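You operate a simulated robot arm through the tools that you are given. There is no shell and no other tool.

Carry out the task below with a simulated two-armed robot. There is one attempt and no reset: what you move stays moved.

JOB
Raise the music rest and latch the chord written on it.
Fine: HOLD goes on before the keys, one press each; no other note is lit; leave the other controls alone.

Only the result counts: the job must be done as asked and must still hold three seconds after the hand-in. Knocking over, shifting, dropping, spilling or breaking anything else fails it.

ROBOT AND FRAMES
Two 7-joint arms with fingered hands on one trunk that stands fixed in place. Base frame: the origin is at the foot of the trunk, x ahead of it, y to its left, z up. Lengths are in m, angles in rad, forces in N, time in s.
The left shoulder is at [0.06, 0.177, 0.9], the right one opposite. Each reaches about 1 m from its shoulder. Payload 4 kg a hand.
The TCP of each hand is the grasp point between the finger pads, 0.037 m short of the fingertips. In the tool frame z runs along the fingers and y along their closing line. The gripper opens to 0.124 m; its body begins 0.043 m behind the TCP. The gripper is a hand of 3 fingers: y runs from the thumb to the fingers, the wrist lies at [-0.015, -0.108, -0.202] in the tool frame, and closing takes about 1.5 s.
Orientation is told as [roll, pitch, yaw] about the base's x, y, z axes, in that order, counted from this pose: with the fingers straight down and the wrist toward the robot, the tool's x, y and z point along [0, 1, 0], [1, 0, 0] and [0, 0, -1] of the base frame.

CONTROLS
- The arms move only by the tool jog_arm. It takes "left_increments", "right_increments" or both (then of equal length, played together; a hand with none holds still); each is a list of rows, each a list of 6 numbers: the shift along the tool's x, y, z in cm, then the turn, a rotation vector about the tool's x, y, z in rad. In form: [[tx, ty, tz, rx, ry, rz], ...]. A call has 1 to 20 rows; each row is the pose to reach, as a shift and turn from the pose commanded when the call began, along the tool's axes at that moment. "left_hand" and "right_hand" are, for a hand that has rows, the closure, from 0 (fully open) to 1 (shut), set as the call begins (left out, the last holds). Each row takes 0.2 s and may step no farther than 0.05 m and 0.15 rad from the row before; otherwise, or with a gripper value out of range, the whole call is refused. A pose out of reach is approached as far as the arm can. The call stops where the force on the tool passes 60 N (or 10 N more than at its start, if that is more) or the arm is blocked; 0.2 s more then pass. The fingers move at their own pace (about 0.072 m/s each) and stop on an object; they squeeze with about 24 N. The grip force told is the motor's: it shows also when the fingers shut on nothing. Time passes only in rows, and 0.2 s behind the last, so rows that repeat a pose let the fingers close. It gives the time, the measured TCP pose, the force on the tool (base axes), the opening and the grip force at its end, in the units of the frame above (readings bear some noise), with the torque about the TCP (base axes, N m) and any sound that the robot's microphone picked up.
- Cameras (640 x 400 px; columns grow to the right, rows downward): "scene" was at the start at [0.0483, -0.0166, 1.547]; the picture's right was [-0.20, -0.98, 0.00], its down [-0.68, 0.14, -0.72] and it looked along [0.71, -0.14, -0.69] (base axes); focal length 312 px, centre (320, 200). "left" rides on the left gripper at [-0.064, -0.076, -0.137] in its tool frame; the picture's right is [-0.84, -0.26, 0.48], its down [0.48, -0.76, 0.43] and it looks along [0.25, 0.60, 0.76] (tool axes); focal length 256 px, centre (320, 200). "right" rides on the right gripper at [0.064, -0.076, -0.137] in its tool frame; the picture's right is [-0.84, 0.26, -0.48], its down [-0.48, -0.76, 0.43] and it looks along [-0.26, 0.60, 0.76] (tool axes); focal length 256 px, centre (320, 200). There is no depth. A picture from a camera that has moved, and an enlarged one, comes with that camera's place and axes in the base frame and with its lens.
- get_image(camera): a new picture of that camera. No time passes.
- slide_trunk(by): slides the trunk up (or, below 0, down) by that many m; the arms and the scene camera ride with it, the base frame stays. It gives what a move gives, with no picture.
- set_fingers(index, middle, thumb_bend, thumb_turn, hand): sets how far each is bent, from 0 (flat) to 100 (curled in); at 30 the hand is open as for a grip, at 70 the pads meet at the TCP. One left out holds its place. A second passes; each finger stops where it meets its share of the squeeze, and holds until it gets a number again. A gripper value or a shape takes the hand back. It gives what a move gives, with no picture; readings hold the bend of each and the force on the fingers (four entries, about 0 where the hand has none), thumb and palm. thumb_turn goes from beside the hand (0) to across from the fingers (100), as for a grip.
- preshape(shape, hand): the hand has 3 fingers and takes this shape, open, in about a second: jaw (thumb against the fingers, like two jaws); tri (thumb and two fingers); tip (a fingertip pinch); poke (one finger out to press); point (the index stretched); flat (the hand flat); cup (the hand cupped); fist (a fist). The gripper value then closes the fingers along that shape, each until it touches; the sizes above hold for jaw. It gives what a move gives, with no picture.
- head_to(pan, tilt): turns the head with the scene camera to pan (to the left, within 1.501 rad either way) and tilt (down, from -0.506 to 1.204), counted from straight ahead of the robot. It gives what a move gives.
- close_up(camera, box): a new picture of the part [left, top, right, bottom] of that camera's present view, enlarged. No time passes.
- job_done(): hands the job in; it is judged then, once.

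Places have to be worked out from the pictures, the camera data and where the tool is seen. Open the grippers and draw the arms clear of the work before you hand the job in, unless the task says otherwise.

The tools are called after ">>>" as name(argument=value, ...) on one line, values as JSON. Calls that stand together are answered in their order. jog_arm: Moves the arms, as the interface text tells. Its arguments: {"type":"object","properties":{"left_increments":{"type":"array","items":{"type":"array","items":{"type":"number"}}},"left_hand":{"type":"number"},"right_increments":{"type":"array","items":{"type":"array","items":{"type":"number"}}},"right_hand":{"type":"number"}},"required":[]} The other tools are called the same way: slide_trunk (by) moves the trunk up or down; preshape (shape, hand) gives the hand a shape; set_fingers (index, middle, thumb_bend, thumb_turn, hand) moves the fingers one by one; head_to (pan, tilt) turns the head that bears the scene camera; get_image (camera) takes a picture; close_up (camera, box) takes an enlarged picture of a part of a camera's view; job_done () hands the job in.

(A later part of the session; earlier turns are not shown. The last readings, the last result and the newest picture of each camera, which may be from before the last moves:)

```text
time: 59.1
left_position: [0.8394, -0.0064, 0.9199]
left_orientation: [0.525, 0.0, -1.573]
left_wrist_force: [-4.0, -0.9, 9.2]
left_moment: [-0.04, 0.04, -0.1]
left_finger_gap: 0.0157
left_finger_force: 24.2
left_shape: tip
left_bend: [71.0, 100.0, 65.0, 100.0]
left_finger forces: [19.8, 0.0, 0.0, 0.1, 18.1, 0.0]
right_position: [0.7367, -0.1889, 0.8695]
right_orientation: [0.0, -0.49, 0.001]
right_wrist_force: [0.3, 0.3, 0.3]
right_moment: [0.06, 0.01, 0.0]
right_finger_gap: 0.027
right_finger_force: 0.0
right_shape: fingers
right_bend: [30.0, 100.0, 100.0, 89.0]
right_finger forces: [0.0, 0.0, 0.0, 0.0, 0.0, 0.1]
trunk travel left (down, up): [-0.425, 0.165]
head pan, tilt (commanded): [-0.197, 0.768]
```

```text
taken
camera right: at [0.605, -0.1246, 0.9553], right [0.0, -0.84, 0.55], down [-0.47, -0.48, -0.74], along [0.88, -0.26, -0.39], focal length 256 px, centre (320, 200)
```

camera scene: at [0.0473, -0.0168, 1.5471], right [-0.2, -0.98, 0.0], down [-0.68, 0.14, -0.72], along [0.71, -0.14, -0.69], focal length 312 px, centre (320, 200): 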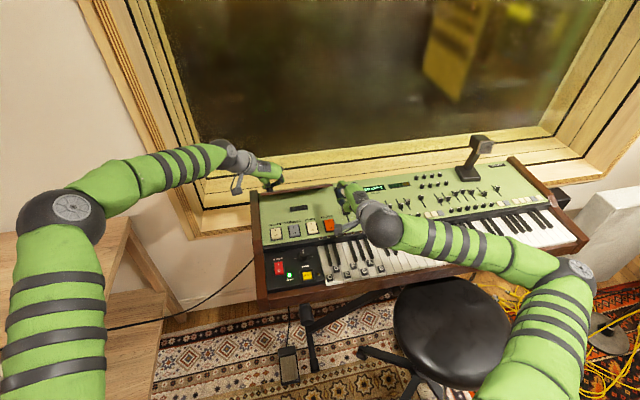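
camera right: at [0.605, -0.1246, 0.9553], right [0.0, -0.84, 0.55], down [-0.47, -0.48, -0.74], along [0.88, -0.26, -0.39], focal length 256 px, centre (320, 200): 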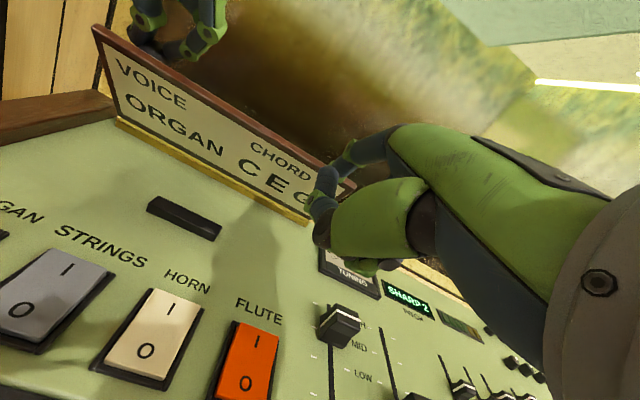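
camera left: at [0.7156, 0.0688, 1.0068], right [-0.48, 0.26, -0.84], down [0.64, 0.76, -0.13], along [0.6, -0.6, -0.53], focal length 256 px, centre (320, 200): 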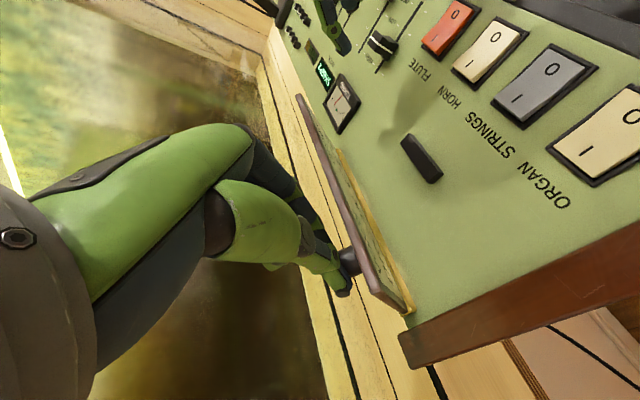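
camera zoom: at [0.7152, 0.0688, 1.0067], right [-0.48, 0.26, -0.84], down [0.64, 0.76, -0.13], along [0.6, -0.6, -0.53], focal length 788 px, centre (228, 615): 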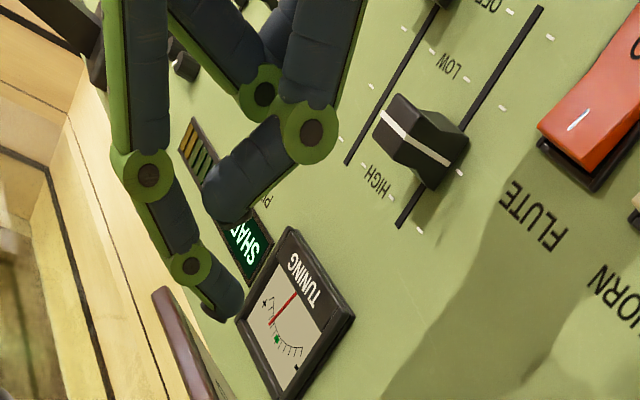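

The right index is in front of the flap with no reach complaint. I advance a further 1.5 cm to feel for contact.

>>> jog_arm(right_increments=[[0, 0.45, 0.24, 0, 0, 0], [0, 0.9, 0.47, 0, 0, 0], [0, 1.35, 0.7, 0, 0, 0], [0, 1.35, 0.7, 0, 0, 0]])

>>> close_up(camera="left", box=[250, 0, 450, 130])

>>> close_up(camera="scene", box=[250, 150, 410, 250])

```text
time: 60.1
left_position: [0.8394, -0.0065, 0.9202]
left_orientation: [0.527, 0.0, -1.572]
left_wrist_force: [-2.7, -1.9, 8.5]
left_moment: [-0.06, -0.04, -0.09]
left_finger_gap: 0.0157
left_finger_force: 24.2
left_shape: tip
left_bend: [71.0, 100.0, 65.0, 100.0]
left_finger forces: [20.0, 0.0, 0.0, 0.0, 17.7, 0.0]
right_position: [0.7483, -0.1932, 0.8694]
right_orientation: [0.002, -0.489, 0.0]
right_wrist_force: [-0.7, 0.0, 0.1]
right_moment: [-0.01, 0.02, 0.01]
right_finger_gap: 0.0266
right_finger_force: 0.1
right_shape: fingers
right_bend: [31.0, 100.0, 100.0, 89.0]
right_finger forces: [1.2, 0.1, 0.1, 0.0, 0.0, 0.1]
right hand out of reach, approached as far as the arm can: row 3, 4
trunk travel left (down, up): [-0.425, 0.165]
head pan, tilt (commanded): [-0.197, 0.768]
```

```text
3.08 times, centred on (350, 65) of left
camera zoom: at [0.7153, 0.0688, 1.0067], right [-0.48, 0.26, -0.84], down [0.64, 0.76, -0.13], along [0.6, -0.6, -0.53], focal length 788 px, centre (228, 615)
```

zoom: 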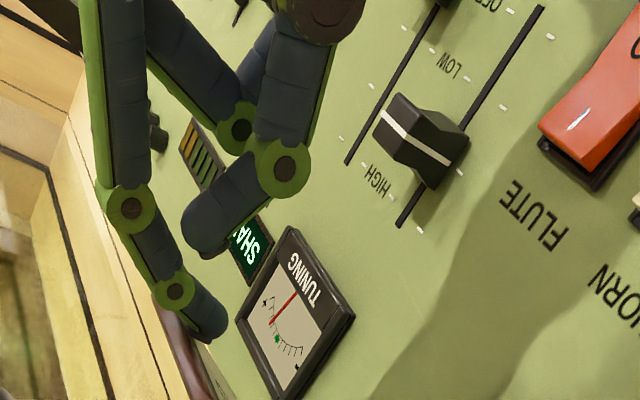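

```text
4.00 times, centred on (330, 200) of scene
camera zoom: at [0.0473, -0.0168, 1.5471], right [-0.2, -0.98, 0.0], down [-0.68, 0.14, -0.72], along [0.71, -0.14, -0.69], focal length 1248 px, centre (280, 200)
```

zoom: 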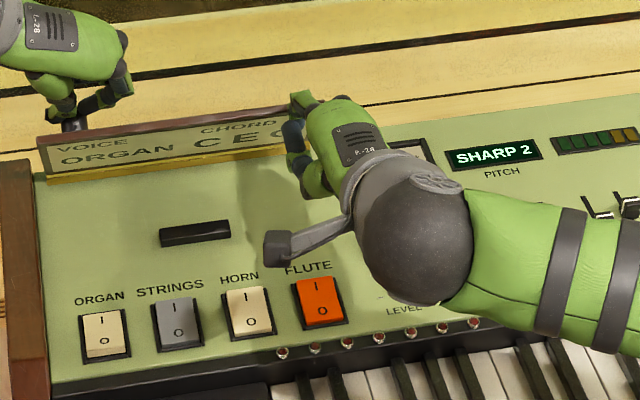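

The right index now lightly touches the flap (1.2 N) and can prop it. I open the left hand in place first, and see whether the flap stays resting on the right finger.

>>> jog_arm(left_increments=[[0, 0, 0, 0, 0, 0], [0, 0, 0, 0, 0, 0], [0, 0, 0, 0, 0, 0]], left_hand=0.6)

>>> close_up(camera="scene", box=[250, 150, 410, 250])

>>> get_image(camera="left")

>>> get_image(camera="right")

```text
time: 60.9
left_position: [0.8407, -0.0069, 0.9173]
left_orientation: [0.523, 0.0, -1.573]
left_wrist_force: [0.4, 0.9, 0.2]
left_moment: [-0.01, 0.03, -0.03]
left_finger_gap: 0.0492
left_finger_force: 0.2
left_shape: tip
left_bend: [48.0, 98.0, 59.0, 99.0]
left_finger forces: [0.1, 0.1, 0.1, 0.0, 0.1, 0.1]
right_position: [0.7497, -0.195, 0.8665]
right_orientation: [0.0, -0.488, -0.001]
right_wrist_force: [-0.4, 0.5, 0.0]
right_moment: [0.06, 0.01, 0.01]
right_finger_gap: 0.0272
right_finger_force: 0.4
right_shape: fingers
right_bend: [30.0, 100.0, 100.0, 89.0]
right_finger forces: [0.4, 0.1, 0.0, 0.0, 0.0, 0.0]
trunk travel left (down, up): [-0.425, 0.165]
head pan, tilt (commanded): [-0.197, 0.768]
```

```text
4.00 times, centred on (330, 200) of scene
camera zoom: at [0.0485, -0.0166, 1.547], right [-0.2, -0.98, 0.0], down [-0.68, 0.14, -0.72], along [0.71, -0.14, -0.69], focal length 1248 px, centre (280, 200)
```

zoom: 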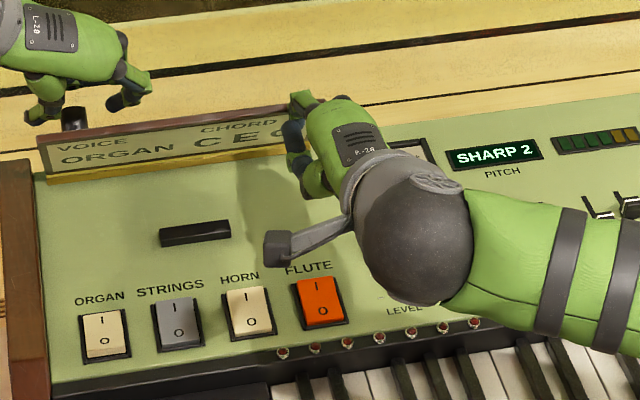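

```text
taken
camera left: at [0.716, 0.0692, 1.0055], right [-0.48, 0.26, -0.84], down [0.64, 0.76, -0.13], along [0.6, -0.6, -0.53], focal length 256 px, centre (320, 200)
```

left: 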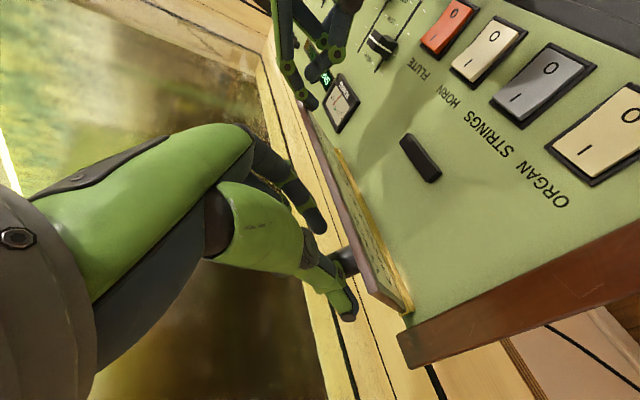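

```text
taken
camera right: at [0.618, -0.1296, 0.9543], right [0.0, -0.84, 0.55], down [-0.47, -0.48, -0.74], along [0.88, -0.25, -0.39], focal length 256 px, centre (320, 200)
```

right: 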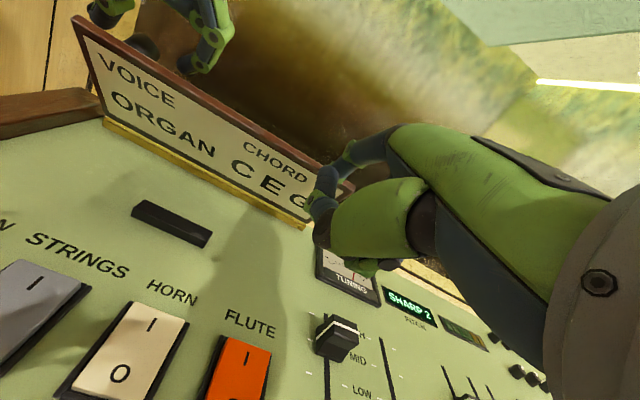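

The flap stays up, lightly leaning on the right index. I draw the left hand off the knob along its finger axis, then back toward the robot.

>>> jog_arm(left_increments=[[0, 0, -2.0, 0, 0, 0], [0, 0, -4.2, 0, 0, 0], [0, 0, -6.5, 0, 0, 0], [-3.0, 0, -8.2, 0, 0, 0], [-6.06, 0, -10.0, 0, 0, 0], [-6.06, 0, -10.0, 0, 0, 0]])

>>> jog_arm(left_increments=[[0, 0, 0, 0, 0, 0], [0, 0, 0, 0, 0, 0], [-1.0, 0, 1.7, 0, 0, 0], [-2.2, 0, 3.8, 0, 0, 0], [-3.5, 0, 6.06, 0, 0, 0], [-3.5, 0, 6.06, 0, 0, 0]], left_hand=1.0)

>>> close_up(camera="scene", box=[240, 150, 400, 250])

>>> get_image(camera="left")

>>> get_image(camera="right")

```text
time: 62.3
left_position: [0.7397, -0.0054, 0.9739]
left_orientation: [0.523, -0.002, -1.572]
left_wrist_force: [-0.4, -0.3, 0.1]
left_moment: [0.01, -0.01, -0.01]
left_finger_gap: 0.0493
left_finger_force: 0.0
left_shape: tip
left_bend: [48.0, 98.0, 59.0, 99.0]
left_finger forces: [0.0, 0.0, 0.1, 0.0, 0.1, 0.0]
right_position: [0.7494, -0.1937, 0.8679]
right_orientation: [0.002, -0.489, -0.001]
right_wrist_force: [-0.2, 0.5, -0.4]
right_moment: [-0.01, -0.02, 0.02]
right_finger_gap: 0.0269
right_finger_force: 0.3
right_shape: fingers
right_bend: [30.0, 100.0, 100.0, 89.0]
right_finger forces: [0.2, 0.0, 0.1, 0.1, 0.0, 0.0]
trunk travel left (down, up): [-0.425, 0.165]
head pan, tilt (commanded): [-0.197, 0.768]
```

```text
time: 63.7
left_position: [0.7369, -0.0059, 0.9051]
left_orientation: [0.526, -0.001, -1.573]
left_wrist_force: [0.2, 0.1, -0.7]
left_moment: [0.02, 0.02, 0.0]
left_finger_gap: 0.0
left_finger_force: 23.5
left_shape: tip
left_bend: [70.0, 100.0, 70.0, 100.0]
left_finger forces: [0.0, 0.0, 0.0, 0.0, 0.0, 0.0]
right_position: [0.7494, -0.1924, 0.8673]
right_orientation: [0.002, -0.488, 0.0]
right_wrist_force: [-0.1, -0.4, 0.6]
right_moment: [-0.02, -0.02, 0.0]
right_finger_gap: 0.0271
right_finger_force: 0.0
right_shape: fingers
right_bend: [30.0, 100.0, 100.0, 89.0]
right_finger forces: [0.6, 0.0, 0.0, 0.0, 0.0, 0.1]
trunk travel left (down, up): [-0.425, 0.165]
head pan, tilt (commanded): [-0.197, 0.768]
```

```text
4.00 times, centred on (320, 200) of scene
camera zoom: at [0.0485, -0.0166, 1.547], right [-0.2, -0.98, 0.0], down [-0.68, 0.14, -0.72], along [0.71, -0.14, -0.69], focal length 1248 px, centre (320, 200)
```

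zoom: 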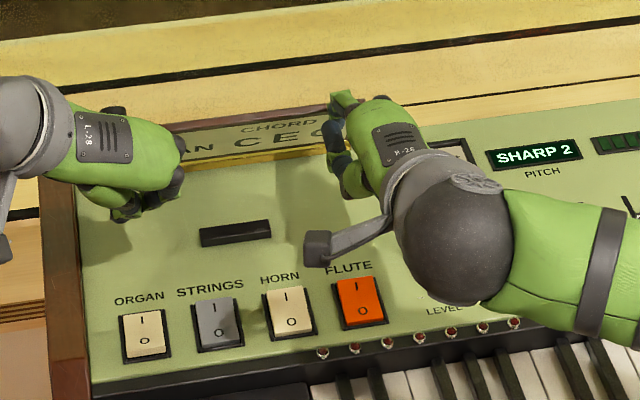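

```text
taken
camera left: at [0.6127, 0.0695, 0.991], right [-0.48, 0.26, -0.84], down [0.64, 0.76, -0.13], along [0.6, -0.6, -0.53], focal length 256 px, centre (320, 200)
```

left: 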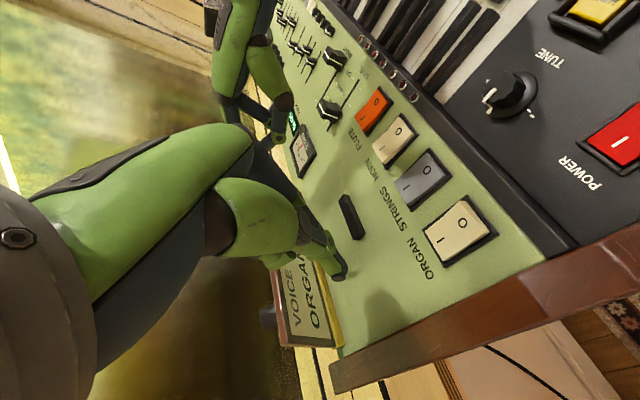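

```text
taken
camera right: at [0.6179, -0.1296, 0.9543], right [0.0, -0.84, 0.55], down [-0.47, -0.48, -0.74], along [0.88, -0.25, -0.39], focal length 256 px, centre (320, 200)
```

right: 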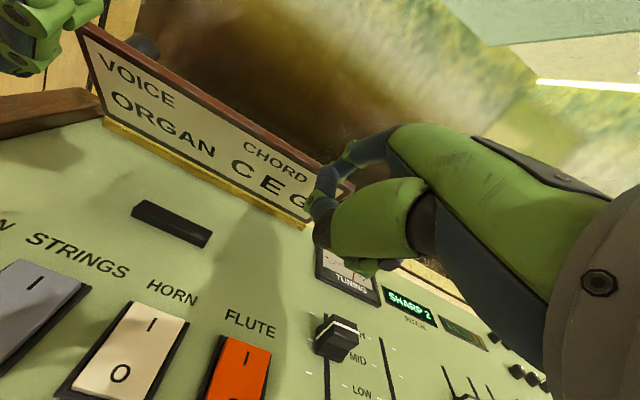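

The flap leans on the right finger at ~60-65°. Now I push its underside near the top with the left hand's closed fingertips, moving straight forward at tip height ~0.87.

>>> jog_arm(left_increments=[[2.2, 0.5, 1.25, 0, 0, 0], [4.4, 1.0, 2.5, 0, 0, 0], [6.2, 1.5, 3.6, 0, 0, 0], [7.4, 1.5, 4.25, 0, 0, 0], [7.4, 1.5, 4.25, 0, 0, 0]])

>>> close_up(camera="scene", box=[240, 150, 400, 250])

>>> get_image(camera="left")

>>> get_image(camera="right")

```text
time: 64.9
left_position: [0.8214, -0.0229, 0.9056]
left_orientation: [0.524, 0.001, -1.573]
left_wrist_force: [-0.7, -0.8, 0.0]
left_moment: [-0.03, 0.0, 0.02]
left_finger_gap: 0.0
left_finger_force: 24.2
left_shape: tip
left_bend: [70.0, 100.0, 70.0, 100.0]
left_finger forces: [0.0, 0.0, 0.1, 0.0, 0.0, 0.1]
right_position: [0.7497, -0.1924, 0.8681]
right_orientation: [0.001, -0.487, -0.002]
right_wrist_force: [0.0, 0.8, 0.1]
right_moment: [0.02, -0.01, 0.02]
right_finger_gap: 0.0271
right_finger_force: 0.1
right_shape: fingers
right_bend: [30.0, 100.0, 100.0, 89.0]
right_finger forces: [0.1, 0.1, 0.0, 0.1, 0.1, 0.0]
trunk travel left (down, up): [-0.425, 0.165]
head pan, tilt (commanded): [-0.197, 0.768]
```

```text
4.00 times, centred on (320, 200) of scene
camera zoom: at [0.0485, -0.0166, 1.547], right [-0.2, -0.98, 0.0], down [-0.68, 0.14, -0.72], along [0.71, -0.14, -0.69], focal length 1248 px, centre (320, 200)
```

zoom: 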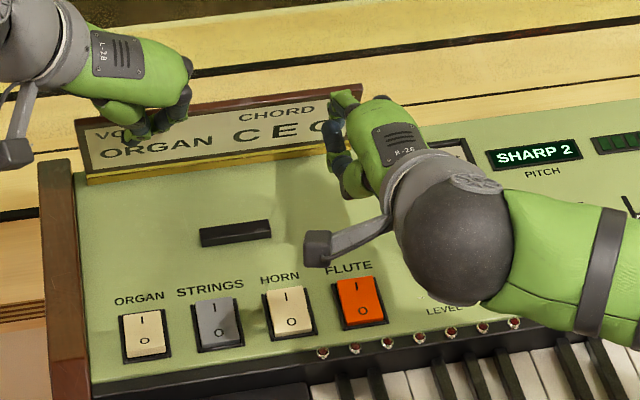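

```text
taken
camera left: at [0.6987, 0.0533, 0.9924], right [-0.48, 0.26, -0.84], down [0.64, 0.76, -0.13], along [0.6, -0.6, -0.53], focal length 256 px, centre (320, 200)
```

left: 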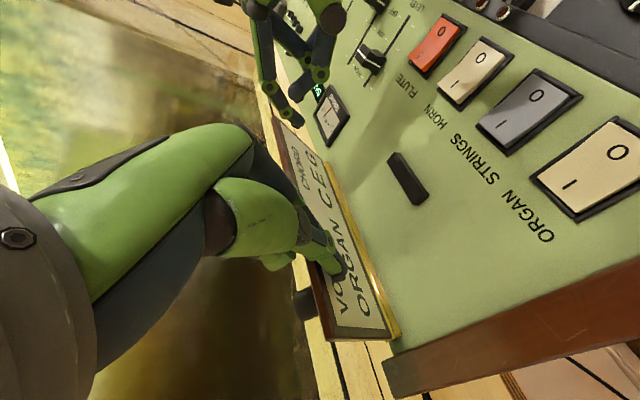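

```text
taken
camera right: at [0.6179, -0.1295, 0.9543], right [0.0, -0.84, 0.55], down [-0.47, -0.48, -0.74], along [0.88, -0.25, -0.39], focal length 256 px, centre (320, 200)
```

right: 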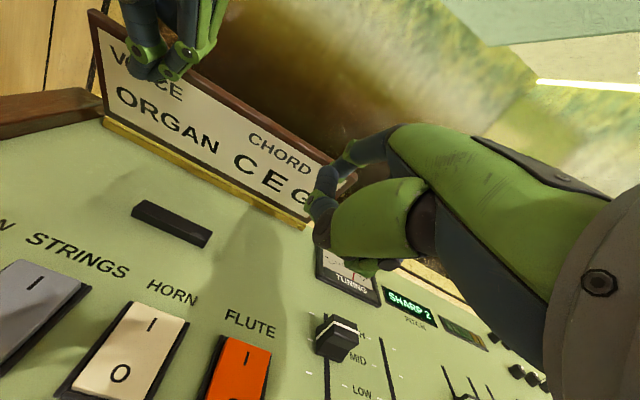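

The left is now pushing the flap up (about 70°), nearly without force. I continue forward 3 cm in small steps.

>>> jog_arm(left_increments=[[0.87, 0, 0.5, 0, 0, 0], [1.73, 0, 1.0, 0, 0, 0], [2.6, 0, 1.5, 0, 0, 0], [2.6, 0, 1.5, 0, 0, 0]])

>>> close_up(camera="scene", box=[240, 150, 400, 250])

>>> get_image(camera="right")

```text
time: 65.9
left_position: [0.8519, -0.0232, 0.906]
left_orientation: [0.524, 0.002, -1.572]
left_wrist_force: [-0.6, 0.1, 0.9]
left_moment: [-0.03, -0.03, 0.02]
left_finger_gap: 0.0
left_finger_force: 23.7
left_shape: tip
left_bend: [70.0, 100.0, 70.0, 100.0]
left_finger forces: [0.0, 0.0, 0.1, 0.0, 0.1, 0.0]
right_position: [0.7482, -0.194, 0.8679]
right_orientation: [0.002, -0.488, 0.0]
right_wrist_force: [0.2, -0.2, 0.7]
right_moment: [0.03, 0.0, 0.01]
right_finger_gap: 0.0274
right_finger_force: 0.1
right_shape: fingers
right_bend: [30.0, 100.0, 100.0, 89.0]
right_finger forces: [0.0, 0.0, 0.0, 0.0, 0.0, 0.0]
trunk travel left (down, up): [-0.425, 0.165]
head pan, tilt (commanded): [-0.197, 0.768]
```

```text
4.00 times, centred on (320, 200) of scene
camera zoom: at [0.0485, -0.0167, 1.547], right [-0.2, -0.98, 0.0], down [-0.68, 0.14, -0.72], along [0.71, -0.14, -0.69], focal length 1248 px, centre (320, 200)
```

zoom: 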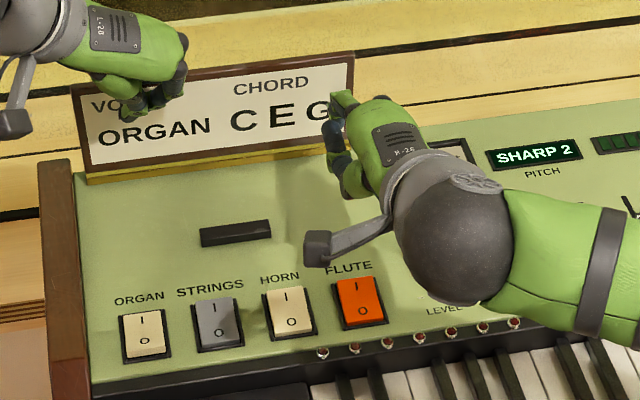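

```text
taken
camera right: at [0.6179, -0.1296, 0.9543], right [0.0, -0.84, 0.55], down [-0.47, -0.48, -0.74], along [0.88, -0.25, -0.39], focal length 256 px, centre (320, 200)
```

right: 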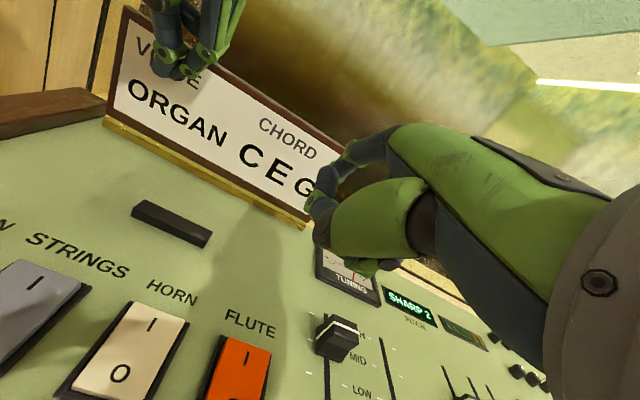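

Nearly upright now. I keep pushing in 1 cm steps until it meets its stop.

>>> jog_arm(left_increments=[[0.87, 0, 0.5, 0, 0, 0], [1.73, 0, 1.0, 0, 0, 0], [2.2, 0, 1.27, 0, 0, 0], [2.2, 0, 1.27, 0, 0, 0]])

>>> close_up(camera="scene", box=[240, 150, 400, 250])

>>> get_image(camera="right")

```text
time: 66.9
left_position: [0.8774, -0.0235, 0.9046]
left_orientation: [0.524, 0.001, -1.573]
left_wrist_force: [0.2, 0.3, 0.8]
left_moment: [-0.01, -0.01, 0.0]
left_finger_gap: 0.0001
left_finger_force: 24.2
left_shape: tip
left_bend: [70.0, 100.0, 70.0, 100.0]
left_finger forces: [0.0, 0.0, 0.0, 0.1, 0.0, 0.0]
right_position: [0.7497, -0.193, 0.8681]
right_orientation: [0.002, -0.488, -0.001]
right_wrist_force: [-0.4, 0.0, 0.0]
right_moment: [0.0, -0.01, 0.0]
right_finger_gap: 0.027
right_finger_force: 0.1
right_shape: fingers
right_bend: [30.0, 100.0, 100.0, 89.0]
right_finger forces: [0.0, 0.0, 0.0, 0.0, 0.1, 0.0]
trunk travel left (down, up): [-0.425, 0.165]
head pan, tilt (commanded): [-0.197, 0.768]
```

```text
4.00 times, centred on (320, 200) of scene
camera zoom: at [0.0485, -0.0166, 1.547], right [-0.2, -0.98, 0.0], down [-0.68, 0.14, -0.72], along [0.71, -0.14, -0.69], focal length 1248 px, centre (320, 200)
```

zoom: 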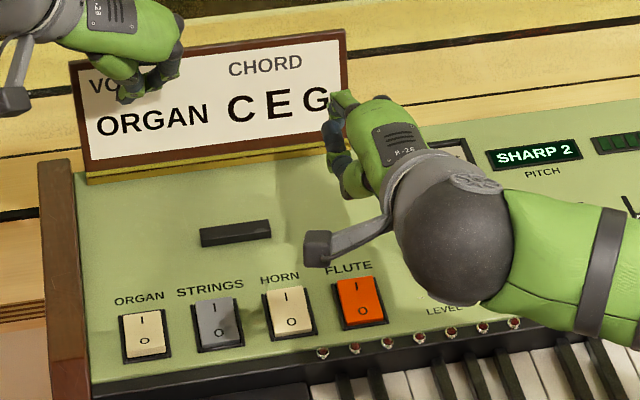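

```text
taken
camera right: at [0.6179, -0.1296, 0.9543], right [0.0, -0.84, 0.55], down [-0.47, -0.48, -0.74], along [0.88, -0.25, -0.39], focal length 256 px, centre (320, 200)
```

right: 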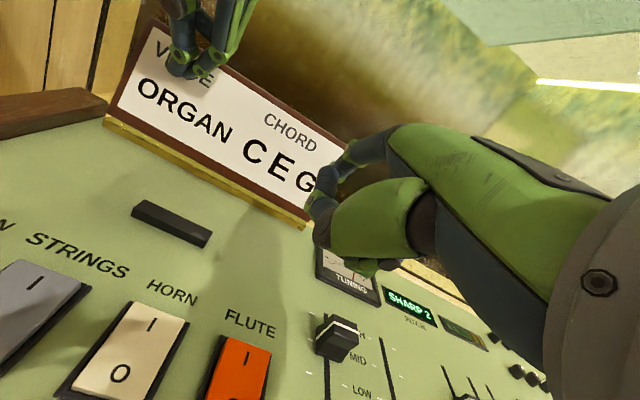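

It seems past vertical with no force on the finger. I nudge a little further to feel whether it has reached a stop.

>>> jog_arm(left_increments=[[0.43, 0, 0.25, 0, 0, 0], [0.87, 0, 0.5, 0, 0, 0], [0.87, 0, 0.5, 0, 0, 0]])

>>> close_up(camera="scene", box=[240, 150, 400, 250])

>>> get_image(camera="left")

```text
time: 67.7
left_position: [0.8839, -0.0249, 0.9061]
left_orientation: [0.518, 0.003, -1.576]
left_wrist_force: [-43.3, -3.0, 4.4]
left_moment: [-0.28, 1.43, -0.15]
left_finger_gap: 0.0
left_finger_force: 23.9
left_shape: tip
left_bend: [70.0, 100.0, 70.0, 99.0]
left_finger forces: [75.7, 0.0, 0.1, 0.0, 0.0, 0.0]
right_position: [0.7461, -0.194, 0.8704]
right_orientation: [0.002, -0.494, 0.003]
right_wrist_force: [0.1, 0.0, -0.8]
right_moment: [0.01, 0.04, 0.02]
right_finger_gap: 0.027
right_finger_force: 0.2
right_shape: fingers
right_bend: [30.0, 100.0, 100.0, 89.0]
right_finger forces: [0.0, 0.1, 0.1, 0.0, 0.1, 0.1]
trunk travel left (down, up): [-0.425, 0.165]
head pan, tilt (commanded): [-0.197, 0.768]
```

```text
4.00 times, centred on (320, 200) of scene
camera zoom: at [0.0437, -0.0169, 1.5472], right [-0.2, -0.98, 0.0], down [-0.68, 0.14, -0.72], along [0.71, -0.14, -0.69], focal length 1248 px, centre (320, 200)
```

zoom: 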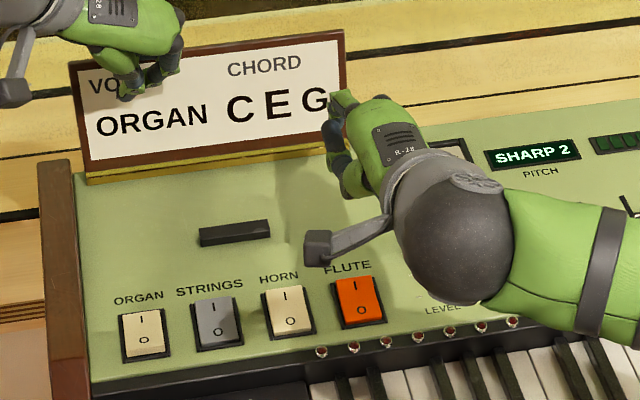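

```text
taken
camera left: at [0.7603, 0.0519, 0.9945], right [-0.49, 0.26, -0.83], down [0.64, 0.76, -0.14], along [0.59, -0.6, -0.53], focal length 256 px, centre (320, 200)
```

left: 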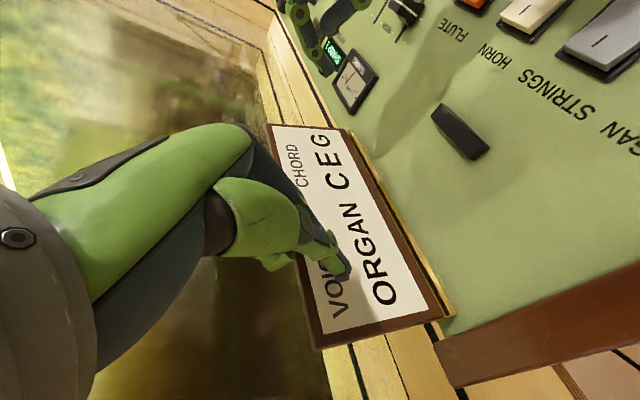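

It hit the stop (43 N), so the rest is fully up. I draw the left hand back at once and check the flap stays.

>>> jog_arm(left_increments=[[-0.87, 0, -0.5, 0, 0, 0], [-2.6, 0, -1.5, 0, 0, 0], [-5.2, 0, -3.0, 0, 0, 0], [-8.2, 0, -6.0, 0, 0, 0], [-10.0, 0, -9.5, 0, 0, 0], [-10.0, 0, -9.5, 0, 0, 0]])

>>> get_image(camera="scene")

>>> close_up(camera="scene", box=[240, 150, 400, 250])

>>> get_image(camera="left")

```text
time: 69.1
left_position: [0.7557, -0.0201, 0.9375]
left_orientation: [0.522, 0.0, -1.57]
left_wrist_force: [-0.9, 0.2, 0.5]
left_moment: [-0.04, -0.01, 0.02]
left_finger_gap: 0.0
left_finger_force: 23.9
left_shape: tip
left_bend: [70.0, 100.0, 71.0, 99.0]
left_finger forces: [0.0, 0.1, 0.0, 0.0, 0.1, 0.0]
right_position: [0.7487, -0.1931, 0.8667]
right_orientation: [0.001, -0.488, -0.001]
right_wrist_force: [-0.1, 0.3, -0.5]
right_moment: [-0.02, 0.0, -0.02]
right_finger_gap: 0.0272
right_finger_force: 0.1
right_shape: fingers
right_bend: [30.0, 100.0, 100.0, 89.0]
right_finger forces: [0.0, 0.0, 0.0, 0.0, 0.0, 0.1]
trunk travel left (down, up): [-0.425, 0.165]
head pan, tilt (commanded): [-0.197, 0.768]
```

```text
taken
camera scene: at [0.0484, -0.0166, 1.547], right [-0.2, -0.98, 0.0], down [-0.68, 0.14, -0.72], along [0.71, -0.14, -0.69], focal length 312 px, centre (320, 200)
```

scene: 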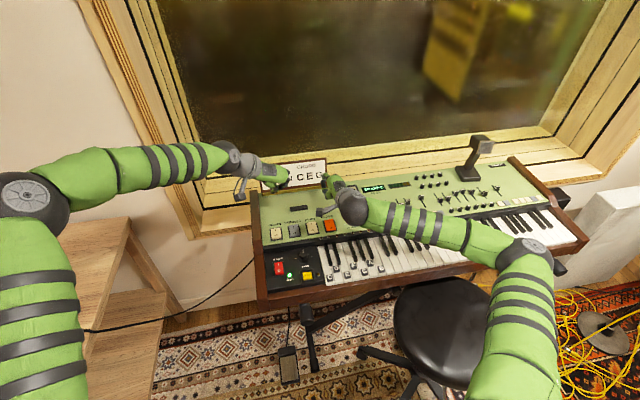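

```text
4.00 times, centred on (320, 200) of scene
camera zoom: at [0.0484, -0.0166, 1.547], right [-0.2, -0.98, 0.0], down [-0.68, 0.14, -0.72], along [0.71, -0.14, -0.69], focal length 1248 px, centre (320, 200)
```

zoom: 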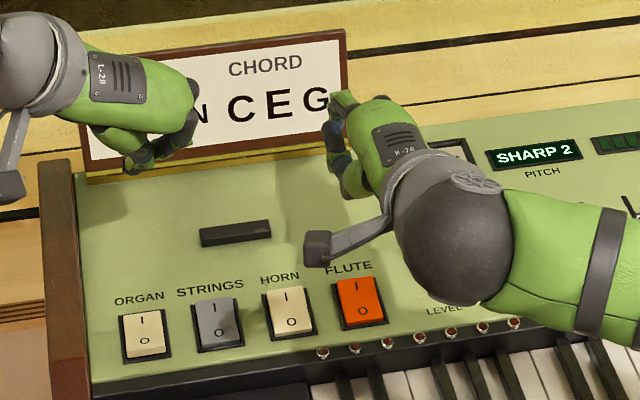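

```text
taken
camera left: at [0.6309, 0.0552, 1.0248], right [-0.48, 0.26, -0.84], down [0.64, 0.76, -0.13], along [0.6, -0.6, -0.53], focal length 256 px, centre (320, 200)
```

left: 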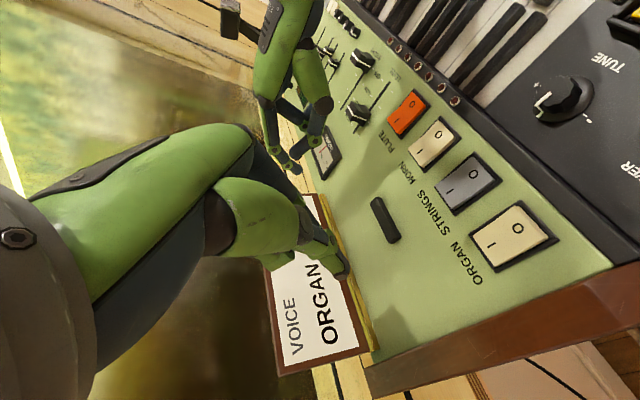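

The rest stays up by itself, leaning past vertical, and the card reads VOICE ORGAN / CHORD C E G. I now draw both hands clear: the left up and to the left, the right back and up.

>>> jog_arm(left_increments=[[-1.0, -2.3, -2.7, 0, 0, 0], [-2.1, -4.7, -5.4, 0, 0, 0], [-3.2, -7.0, -8.2, 0, 0, 0], [-4.2, -9.3, -10.9, 0, 0, 0], [-5.2, -11.7, -13.6, 0, 0, 0], [-6.3, -14.0, -16.3, 0, 0, 0]], right_increments=[[0, -2.1, -3.0, 0, 0, 0], [0, -4.2, -6.1, 0, 0, 0], [0, -6.4, -9.2, 0, 0, 0], [0, -8.5, -12.3, 0, 0, 0], [0, -10.6, -15.3, 0, 0, 0], [0, -12.7, -18.4, 0, 0, 0]])

>>> jog_arm(right_increments=[[0, 0, 0, 0.122, 0, 0], [0, 0, 0, 0.244, 0, 0], [0, 0, 0, 0.366, 0, 0], [0, 0, 0, 0.489, 0, 0], [0, 0, 0, 0.489, 0, 0]])

>>> get_image(camera="scene")

>>> get_image(camera="right")

```text
time: 70.5
left_position: [0.6163, 0.1199, 1.0464]
left_orientation: [0.524, 0.0, -1.572]
left_wrist_force: [-0.2, 0.2, 0.2]
left_moment: [0.0, -0.02, 0.0]
left_finger_gap: 0.0001
left_finger_force: 24.4
left_shape: tip
left_bend: [70.0, 100.0, 71.0, 99.0]
left_finger forces: [0.0, 0.1, 0.0, 0.1, 0.0, 0.0]
right_position: [0.5519, -0.1938, 0.9716]
right_orientation: [0.001, -0.489, 0.0]
right_wrist_force: [0.4, 0.2, 0.3]
right_moment: [0.0, 0.02, -0.01]
right_finger_gap: 0.0271
right_finger_force: 0.1
right_shape: fingers
right_bend: [30.0, 100.0, 100.0, 89.0]
right_finger forces: [0.0, 0.1, 0.0, 0.1, 0.0, 0.0]
trunk travel left (down, up): [-0.425, 0.165]
head pan, tilt (commanded): [-0.197, 0.768]
```

```text
time: 71.7
left_position: [0.6174, 0.1192, 1.0476]
left_orientation: [0.524, 0.0, -1.572]
left_wrist_force: [-0.6, 0.3, -0.3]
left_moment: [0.01, -0.01, 0.05]
left_finger_gap: 0.0
left_finger_force: 24.0
left_shape: tip
left_bend: [70.0, 100.0, 71.0, 99.0]
left_finger forces: [0.0, 0.0, 0.0, 0.0, 0.0, 0.0]
right_position: [0.5515, -0.1922, 0.9719]
right_orientation: [0.0, 0.004, 0.0]
right_wrist_force: [-0.3, 1.0, 0.2]
right_moment: [0.0, 0.0, 0.01]
right_finger_gap: 0.0269
right_finger_force: 0.1
right_shape: fingers
right_bend: [30.0, 100.0, 100.0, 89.0]
right_finger forces: [0.1, 0.1, 0.0, 0.0, 0.0, 0.0]
trunk travel left (down, up): [-0.425, 0.165]
head pan, tilt (commanded): [-0.197, 0.768]
```

```text
taken
camera scene: at [0.0484, -0.0166, 1.547], right [-0.2, -0.98, 0.0], down [-0.68, 0.14, -0.72], along [0.71, -0.14, -0.69], focal length 312 px, centre (320, 200)
```

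scene: 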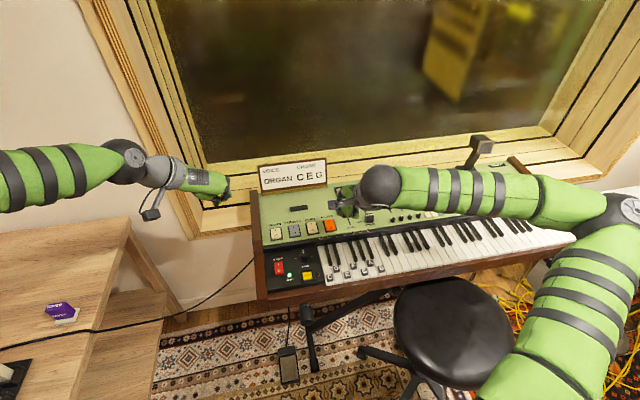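

```text
taken
camera right: at [0.4759, -0.1287, 1.1093], right [0.26, -0.84, 0.48], down [-0.76, -0.48, -0.43], along [0.59, -0.26, -0.76], focal length 256 px, centre (320, 200)
```

right: 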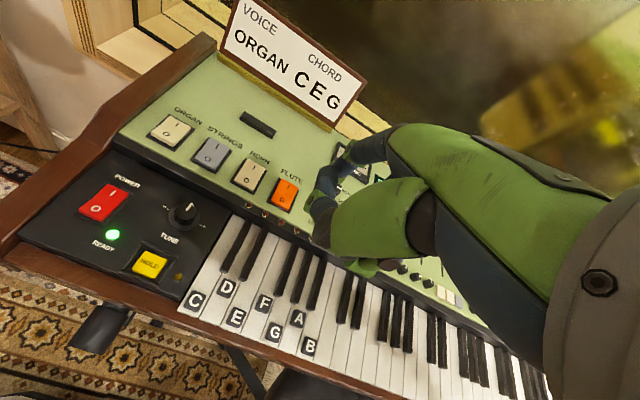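

Rest is up and clear of the hands. Now I shape the right hand for pressing: index bent so its tip points down near the TCP, middle curled, thumb turned aside, and look at it.

>>> set_fingers(hand="right", index=56, middle=100, thumb_bend=0, thumb_turn=0)

>>> get_image(camera="right")

>>> get_image(camera="left")

>>> close_up(camera="scene", box=[290, 140, 430, 230])

```text
time: 72.7
left_position: [0.6185, 0.1191, 1.0464]
left_orientation: [0.521, 0.0, -1.572]
left_wrist_force: [1.2, 0.1, 0.3]
left_moment: [-0.02, -0.01, -0.01]
left_finger_gap: 0.0001
left_finger_force: 24.0
left_shape: tip
left_bend: [70.0, 100.0, 71.0, 99.0]
left_finger forces: [0.0, 0.0, 0.0, 0.0, 0.0, 0.1]
right_position: [0.5523, -0.1925, 0.9712]
right_orientation: [0.001, 0.002, 0.0]
right_wrist_force: [0.2, 0.4, 0.3]
right_moment: [-0.01, -0.04, 0.0]
right_finger_gap: 0.15
right_finger_force: 0.1
right_shape: fingers
right_bend: [56.0, 100.0, 0.0, 0.0]
right_finger forces: [0.1, 0.0, 0.0, 0.0, 0.0, 0.0]
trunk travel left (down, up): [-0.425, 0.165]
head pan, tilt (commanded): [-0.197, 0.768]
```

```text
taken
camera right: at [0.4759, -0.1287, 1.1092], right [0.26, -0.84, 0.48], down [-0.76, -0.48, -0.43], along [0.6, -0.26, -0.76], focal length 256 px, centre (320, 200)
```

right: 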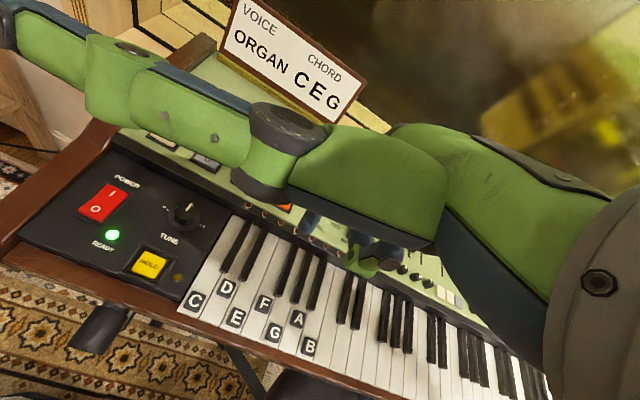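

```text
taken
camera left: at [0.4941, 0.1947, 1.1339], right [-0.48, 0.26, -0.84], down [0.64, 0.76, -0.13], along [0.6, -0.6, -0.53], focal length 256 px, centre (320, 200)
```

left: 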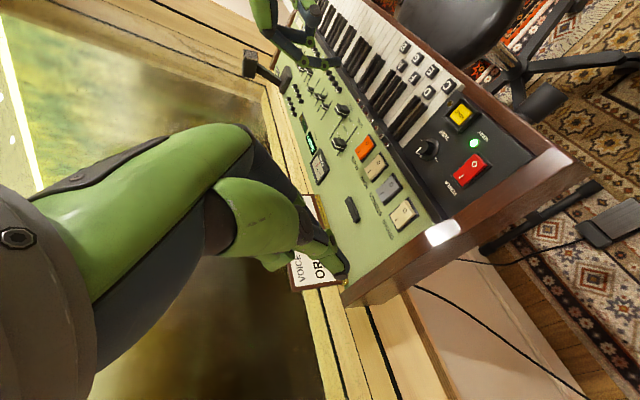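

```text
4.44 times, centred on (360, 185) of scene
camera zoom: at [0.0484, -0.0166, 1.547], right [-0.2, -0.98, 0.0], down [-0.68, 0.14, -0.72], along [0.71, -0.14, -0.69], focal length 1386 px, centre (142, 267)
```

zoom: 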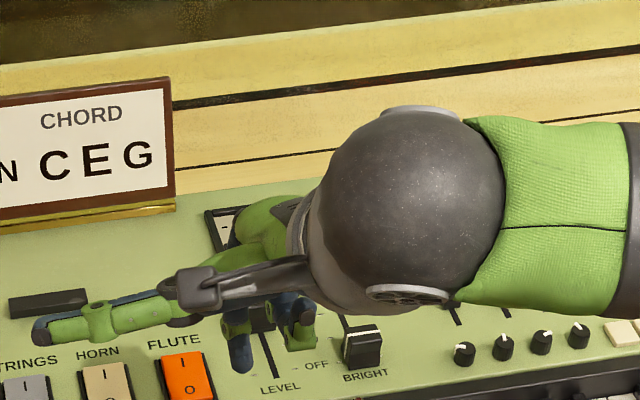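

The sideways thumb blocks the view and could catch something, so I swing it across (turn 100) while keeping it flat (bend 0), out of the index's way.

>>> set_fingers(hand="right", index=56, thumb_bend=0, thumb_turn=100)

>>> get_image(camera="right")

>>> close_up(camera="left", box=[230, 0, 510, 180])

>>> close_up(camera="scene", box=[290, 150, 430, 240])

```text
time: 73.7
left_position: [0.618, 0.119, 1.0475]
left_orientation: [0.523, 0.0, -1.572]
left_wrist_force: [0.5, -0.6, -0.1]
left_moment: [0.04, 0.01, -0.01]
left_finger_gap: 0.0
left_finger_force: 24.2
left_shape: tip
left_bend: [70.0, 100.0, 71.0, 99.0]
left_finger forces: [0.0, 0.0, 0.0, 0.0, 0.0, 0.0]
right_position: [0.5516, -0.1928, 0.969]
right_orientation: [0.0, 0.004, 0.001]
right_wrist_force: [0.2, -0.5, -1.0]
right_moment: [-0.01, -0.04, -0.03]
right_finger_gap: 0.0733
right_finger_force: 0.1
right_shape: fingers
right_bend: [56.0, 100.0, 0.0, 95.0]
right_finger forces: [0.1, 0.0, 0.0, 0.0, 0.0, 0.0]
trunk travel left (down, up): [-0.425, 0.165]
head pan, tilt (commanded): [-0.197, 0.768]
```

```text
taken
camera right: at [0.4759, -0.1287, 1.1092], right [0.26, -0.84, 0.48], down [-0.76, -0.48, -0.43], along [0.6, -0.26, -0.76], focal length 256 px, centre (320, 200)
```

right: 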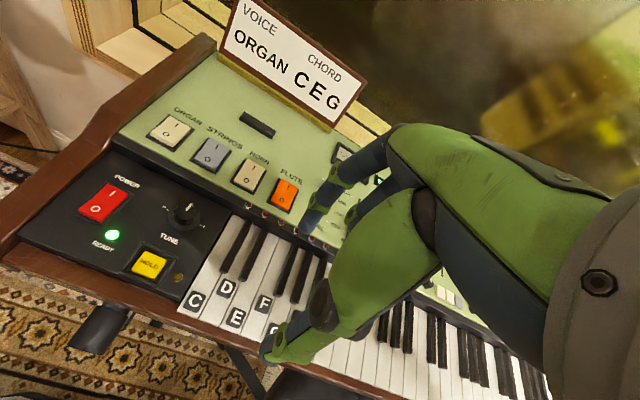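

```text
2.22 times, centred on (370, 90) of left
camera zoom: at [0.4941, 0.1947, 1.1339], right [-0.48, 0.26, -0.84], down [0.64, 0.76, -0.13], along [0.6, -0.6, -0.53], focal length 569 px, centre (209, 444)
```

zoom: 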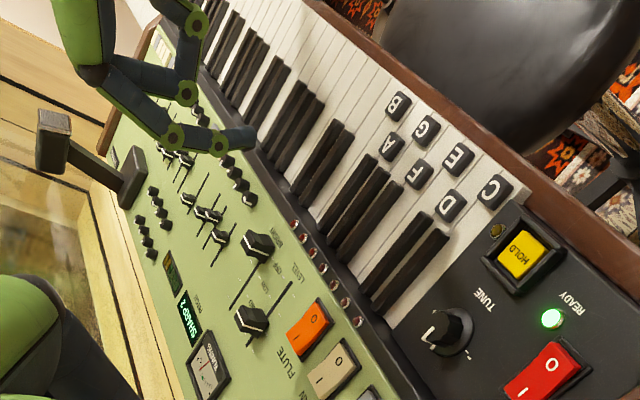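

```text
4.44 times, centred on (360, 195) of scene
camera zoom: at [0.0484, -0.0166, 1.547], right [-0.2, -0.98, 0.0], down [-0.68, 0.14, -0.72], along [0.71, -0.14, -0.69], focal length 1386 px, centre (142, 222)
```

zoom: 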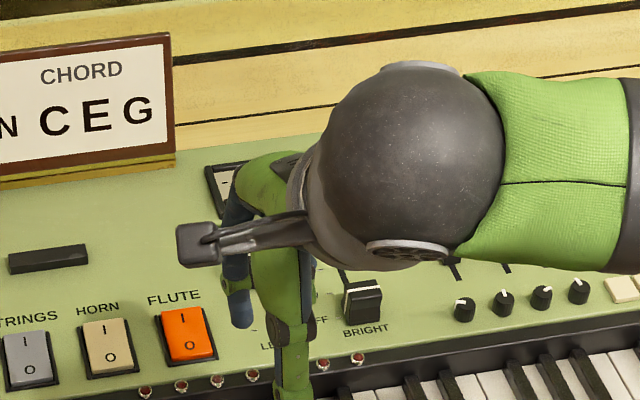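

The left camera now gives a fine view of HOLD and the keys. Triangulating: HOLD (0.542, -0.078, 0.770), C (0.524, -0.140), E (0.524, -0.1925), G (0.523, -0.2437); the right index tip sits at TCP + (0.027, 0.0115, -0.038). I move it above HOLD at a safe height.

>>> jog_arm(right_increments=[[2.6, -0.9, 2.0, 0, 0, 0], [5.2, -1.8, 4.0, 0, 0, 0], [7.8, -2.7, 6.5, 0, 0, 0], [10.3, -3.65, 9.0, 0, 0, 0], [10.3, -3.65, 10.5, 0, 0, 0], [10.3, -3.65, 10.5, 0, 0, 0]])

>>> get_image(camera="scene")

>>> close_up(camera="left", box=[350, 50, 550, 200])

>>> get_image(camera="right")

```text
time: 75.1
left_position: [0.6178, 0.1189, 1.0469]
left_orientation: [0.523, -0.001, -1.573]
left_wrist_force: [0.4, -0.2, 0.8]
left_moment: [0.0, 0.0, 0.01]
left_finger_gap: 0.0
left_finger_force: 23.9
left_shape: tip
left_bend: [70.0, 100.0, 71.0, 99.0]
left_finger forces: [0.1, 0.0, 0.1, 0.0, 0.0, 0.0]
right_position: [0.5088, -0.1411, 0.8928]
right_orientation: [-0.001, 0.001, -0.001]
right_wrist_force: [-0.5, 0.1, 1.1]
right_moment: [-0.04, 0.02, -0.02]
right_finger_gap: 0.0731
right_finger_force: 0.0
right_shape: fingers
right_bend: [56.0, 100.0, 0.0, 95.0]
right_finger forces: [0.0, 0.0, 0.1, 0.0, 0.0, 0.0]
right hand out of reach, approached as far as the arm can: row 2, 3, 4, 5, 6
trunk travel left (down, up): [-0.425, 0.165]
head pan, tilt (commanded): [-0.197, 0.768]
```

```text
taken
camera scene: at [0.0485, -0.0166, 1.547], right [-0.2, -0.98, 0.0], down [-0.68, 0.14, -0.72], along [0.71, -0.14, -0.69], focal length 312 px, centre (320, 200)
```

scene: 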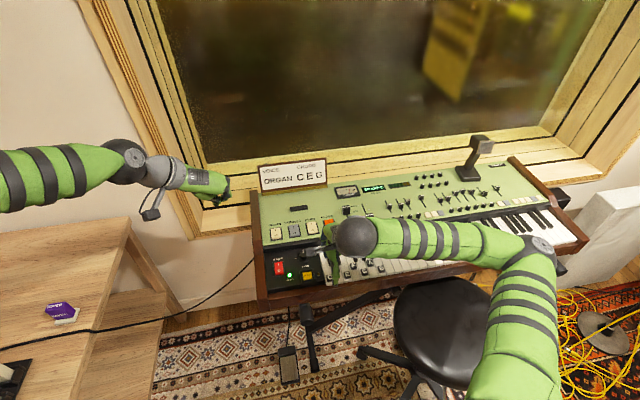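

```text
2.67 times, centred on (450, 125) of left
camera zoom: at [0.4942, 0.1947, 1.1338], right [-0.48, 0.26, -0.84], down [0.64, 0.76, -0.13], along [0.6, -0.6, -0.53], focal length 683 px, centre (-27, 400)
```

zoom: 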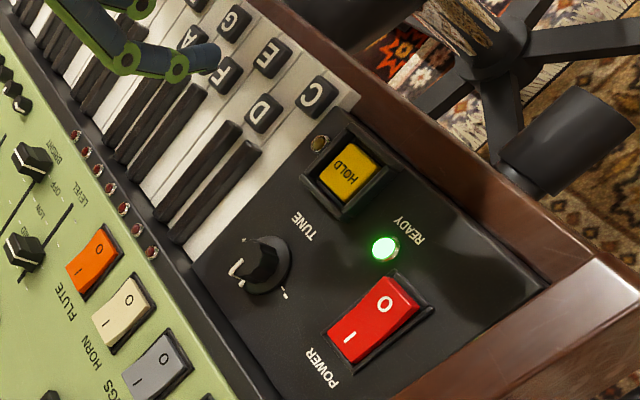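

```text
taken
camera right: at [0.4323, -0.0764, 1.0308], right [0.26, -0.84, 0.48], down [-0.76, -0.48, -0.43], along [0.6, -0.26, -0.76], focal length 256 px, centre (320, 200)
```

right: 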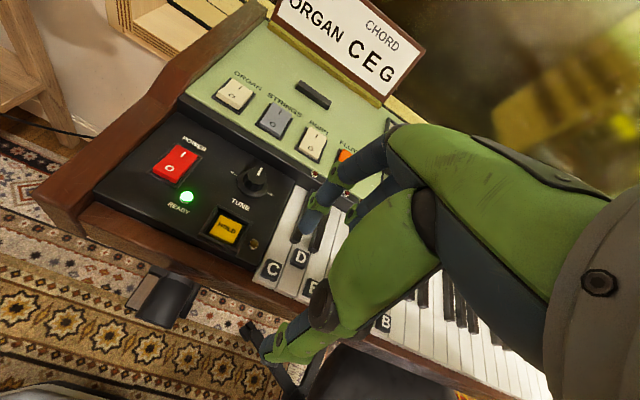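

The right arm can't get that far left with the wrist behind the hand. With the hand yawed +90° the wrist lies to the right, which should reach HOLD and all keys. I raise it, move it right, turn it, and put the thumb aside (it measured 7 cm above the TCP there, safely out of the way).

>>> jog_arm(right_increments=[[-3.0, 0.3, -3.5, 0, 0, 0], [-6.0, 0.6, -7.0, 0, 0, 0], [-9.5, 0.8, -10.0, 0, 0, 0], [-13.5, 1.0, -12.0, 0, 0, 0], [-17.5, 1.0, -13.0, 0, 0, 0], [-17.5, 1.0, -13.0, 0, 0, -0.14], [-17.5, 1.0, -13.0, 0, 0, -0.28], [-17.5, 1.0, -13.0, 0, 0, -0.42], [-17.5, 1.0, -13.0, 0, 0, -0.56], [-17.5, 1.0, -13.0, 0, 0, -0.7], [-17.5, 1.0, -13.0, 0, 0, -0.84], [-17.5, 1.0, -13.0, 0, 0, -0.98], [-17.5, 1.0, -13.0, 0, 0, -1.12], [-17.5, 1.0, -13.0, 0, 0, -1.26], [-17.5, 1.0, -13.0, 0, 0, -1.4], [-17.5, 1.0, -13.0, 0, 0, -1.52], [-17.5, 1.0, -13.0, 0, 0, -1.571], [-17.5, 1.0, -13.0, 0, 0, -1.571]])

>>> set_fingers(hand="right", index=56, middle=100, thumb_bend=0, thumb_turn=0)

>>> get_image(camera="scene")

>>> get_image(camera="right")

```text
time: 78.9
left_position: [0.6186, 0.1199, 1.0461]
left_orientation: [0.523, 0.0, -1.57]
left_wrist_force: [-0.7, 0.3, 0.2]
left_moment: [0.01, -0.01, 0.01]
left_finger_gap: 0.0
left_finger_force: 23.2
left_shape: tip
left_bend: [70.0, 100.0, 71.0, 99.0]
left_finger forces: [0.1, 0.0, 0.1, 0.0, 0.0, 0.0]
right_position: [0.5212, -0.3163, 1.0247]
right_orientation: [0.002, 0.001, 1.57]
right_wrist_force: [-0.5, -0.3, -0.8]
right_moment: [0.01, 0.03, -0.01]
right_finger_gap: 0.073
right_finger_force: 0.0
right_shape: fingers
right_bend: [56.0, 100.0, 0.0, 95.0]
right_finger forces: [0.1, 0.0, 0.0, 0.1, 0.0, 0.1]
trunk travel left (down, up): [-0.425, 0.165]
head pan, tilt (commanded): [-0.197, 0.768]
```

```text
time: 79.9
left_position: [0.6175, 0.1197, 1.0467]
left_orientation: [0.524, -0.001, -1.572]
left_wrist_force: [0.0, -0.3, -0.6]
left_moment: [0.0, 0.01, 0.01]
left_finger_gap: 0.0003
left_finger_force: 24.4
left_shape: tip
left_bend: [70.0, 100.0, 71.0, 99.0]
left_finger forces: [0.0, 0.1, 0.0, 0.1, 0.0, 0.1]
right_position: [0.5208, -0.3152, 1.0238]
right_orientation: [0.002, 0.0, 1.571]
right_wrist_force: [0.0, -0.5, -0.4]
right_moment: [-0.01, -0.03, 0.0]
right_finger_gap: 0.1498
right_finger_force: 0.1
right_shape: fingers
right_bend: [56.0, 100.0, 0.0, 0.0]
right_finger forces: [0.0, 0.0, 0.0, 0.0, 0.0, 0.0]
trunk travel left (down, up): [-0.425, 0.165]
head pan, tilt (commanded): [-0.197, 0.768]
```

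```text
taken
camera scene: at [0.0483, -0.0166, 1.547], right [-0.2, -0.98, 0.0], down [-0.68, 0.14, -0.72], along [0.71, -0.14, -0.69], focal length 312 px, centre (320, 200)
```

scene: 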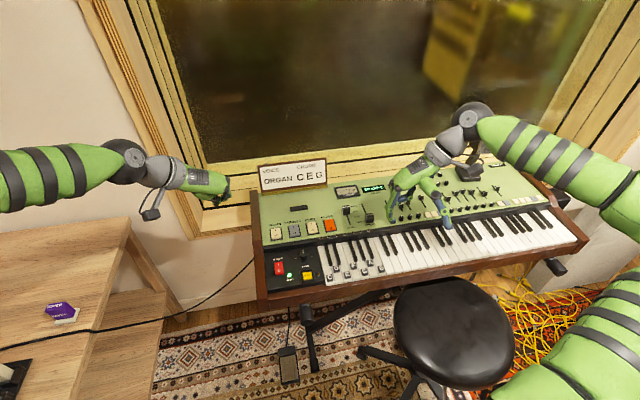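

```text
taken
camera right: at [0.457, -0.3912, 1.1632], right [0.84, 0.26, 0.48], down [0.48, -0.76, -0.44], along [0.25, 0.6, -0.76], focal length 256 px, centre (320, 200)
```

right: 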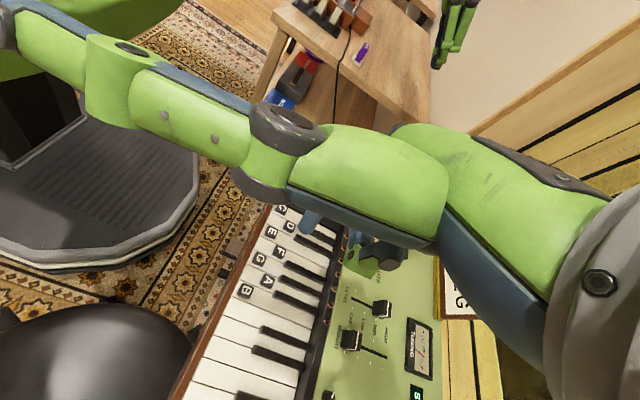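

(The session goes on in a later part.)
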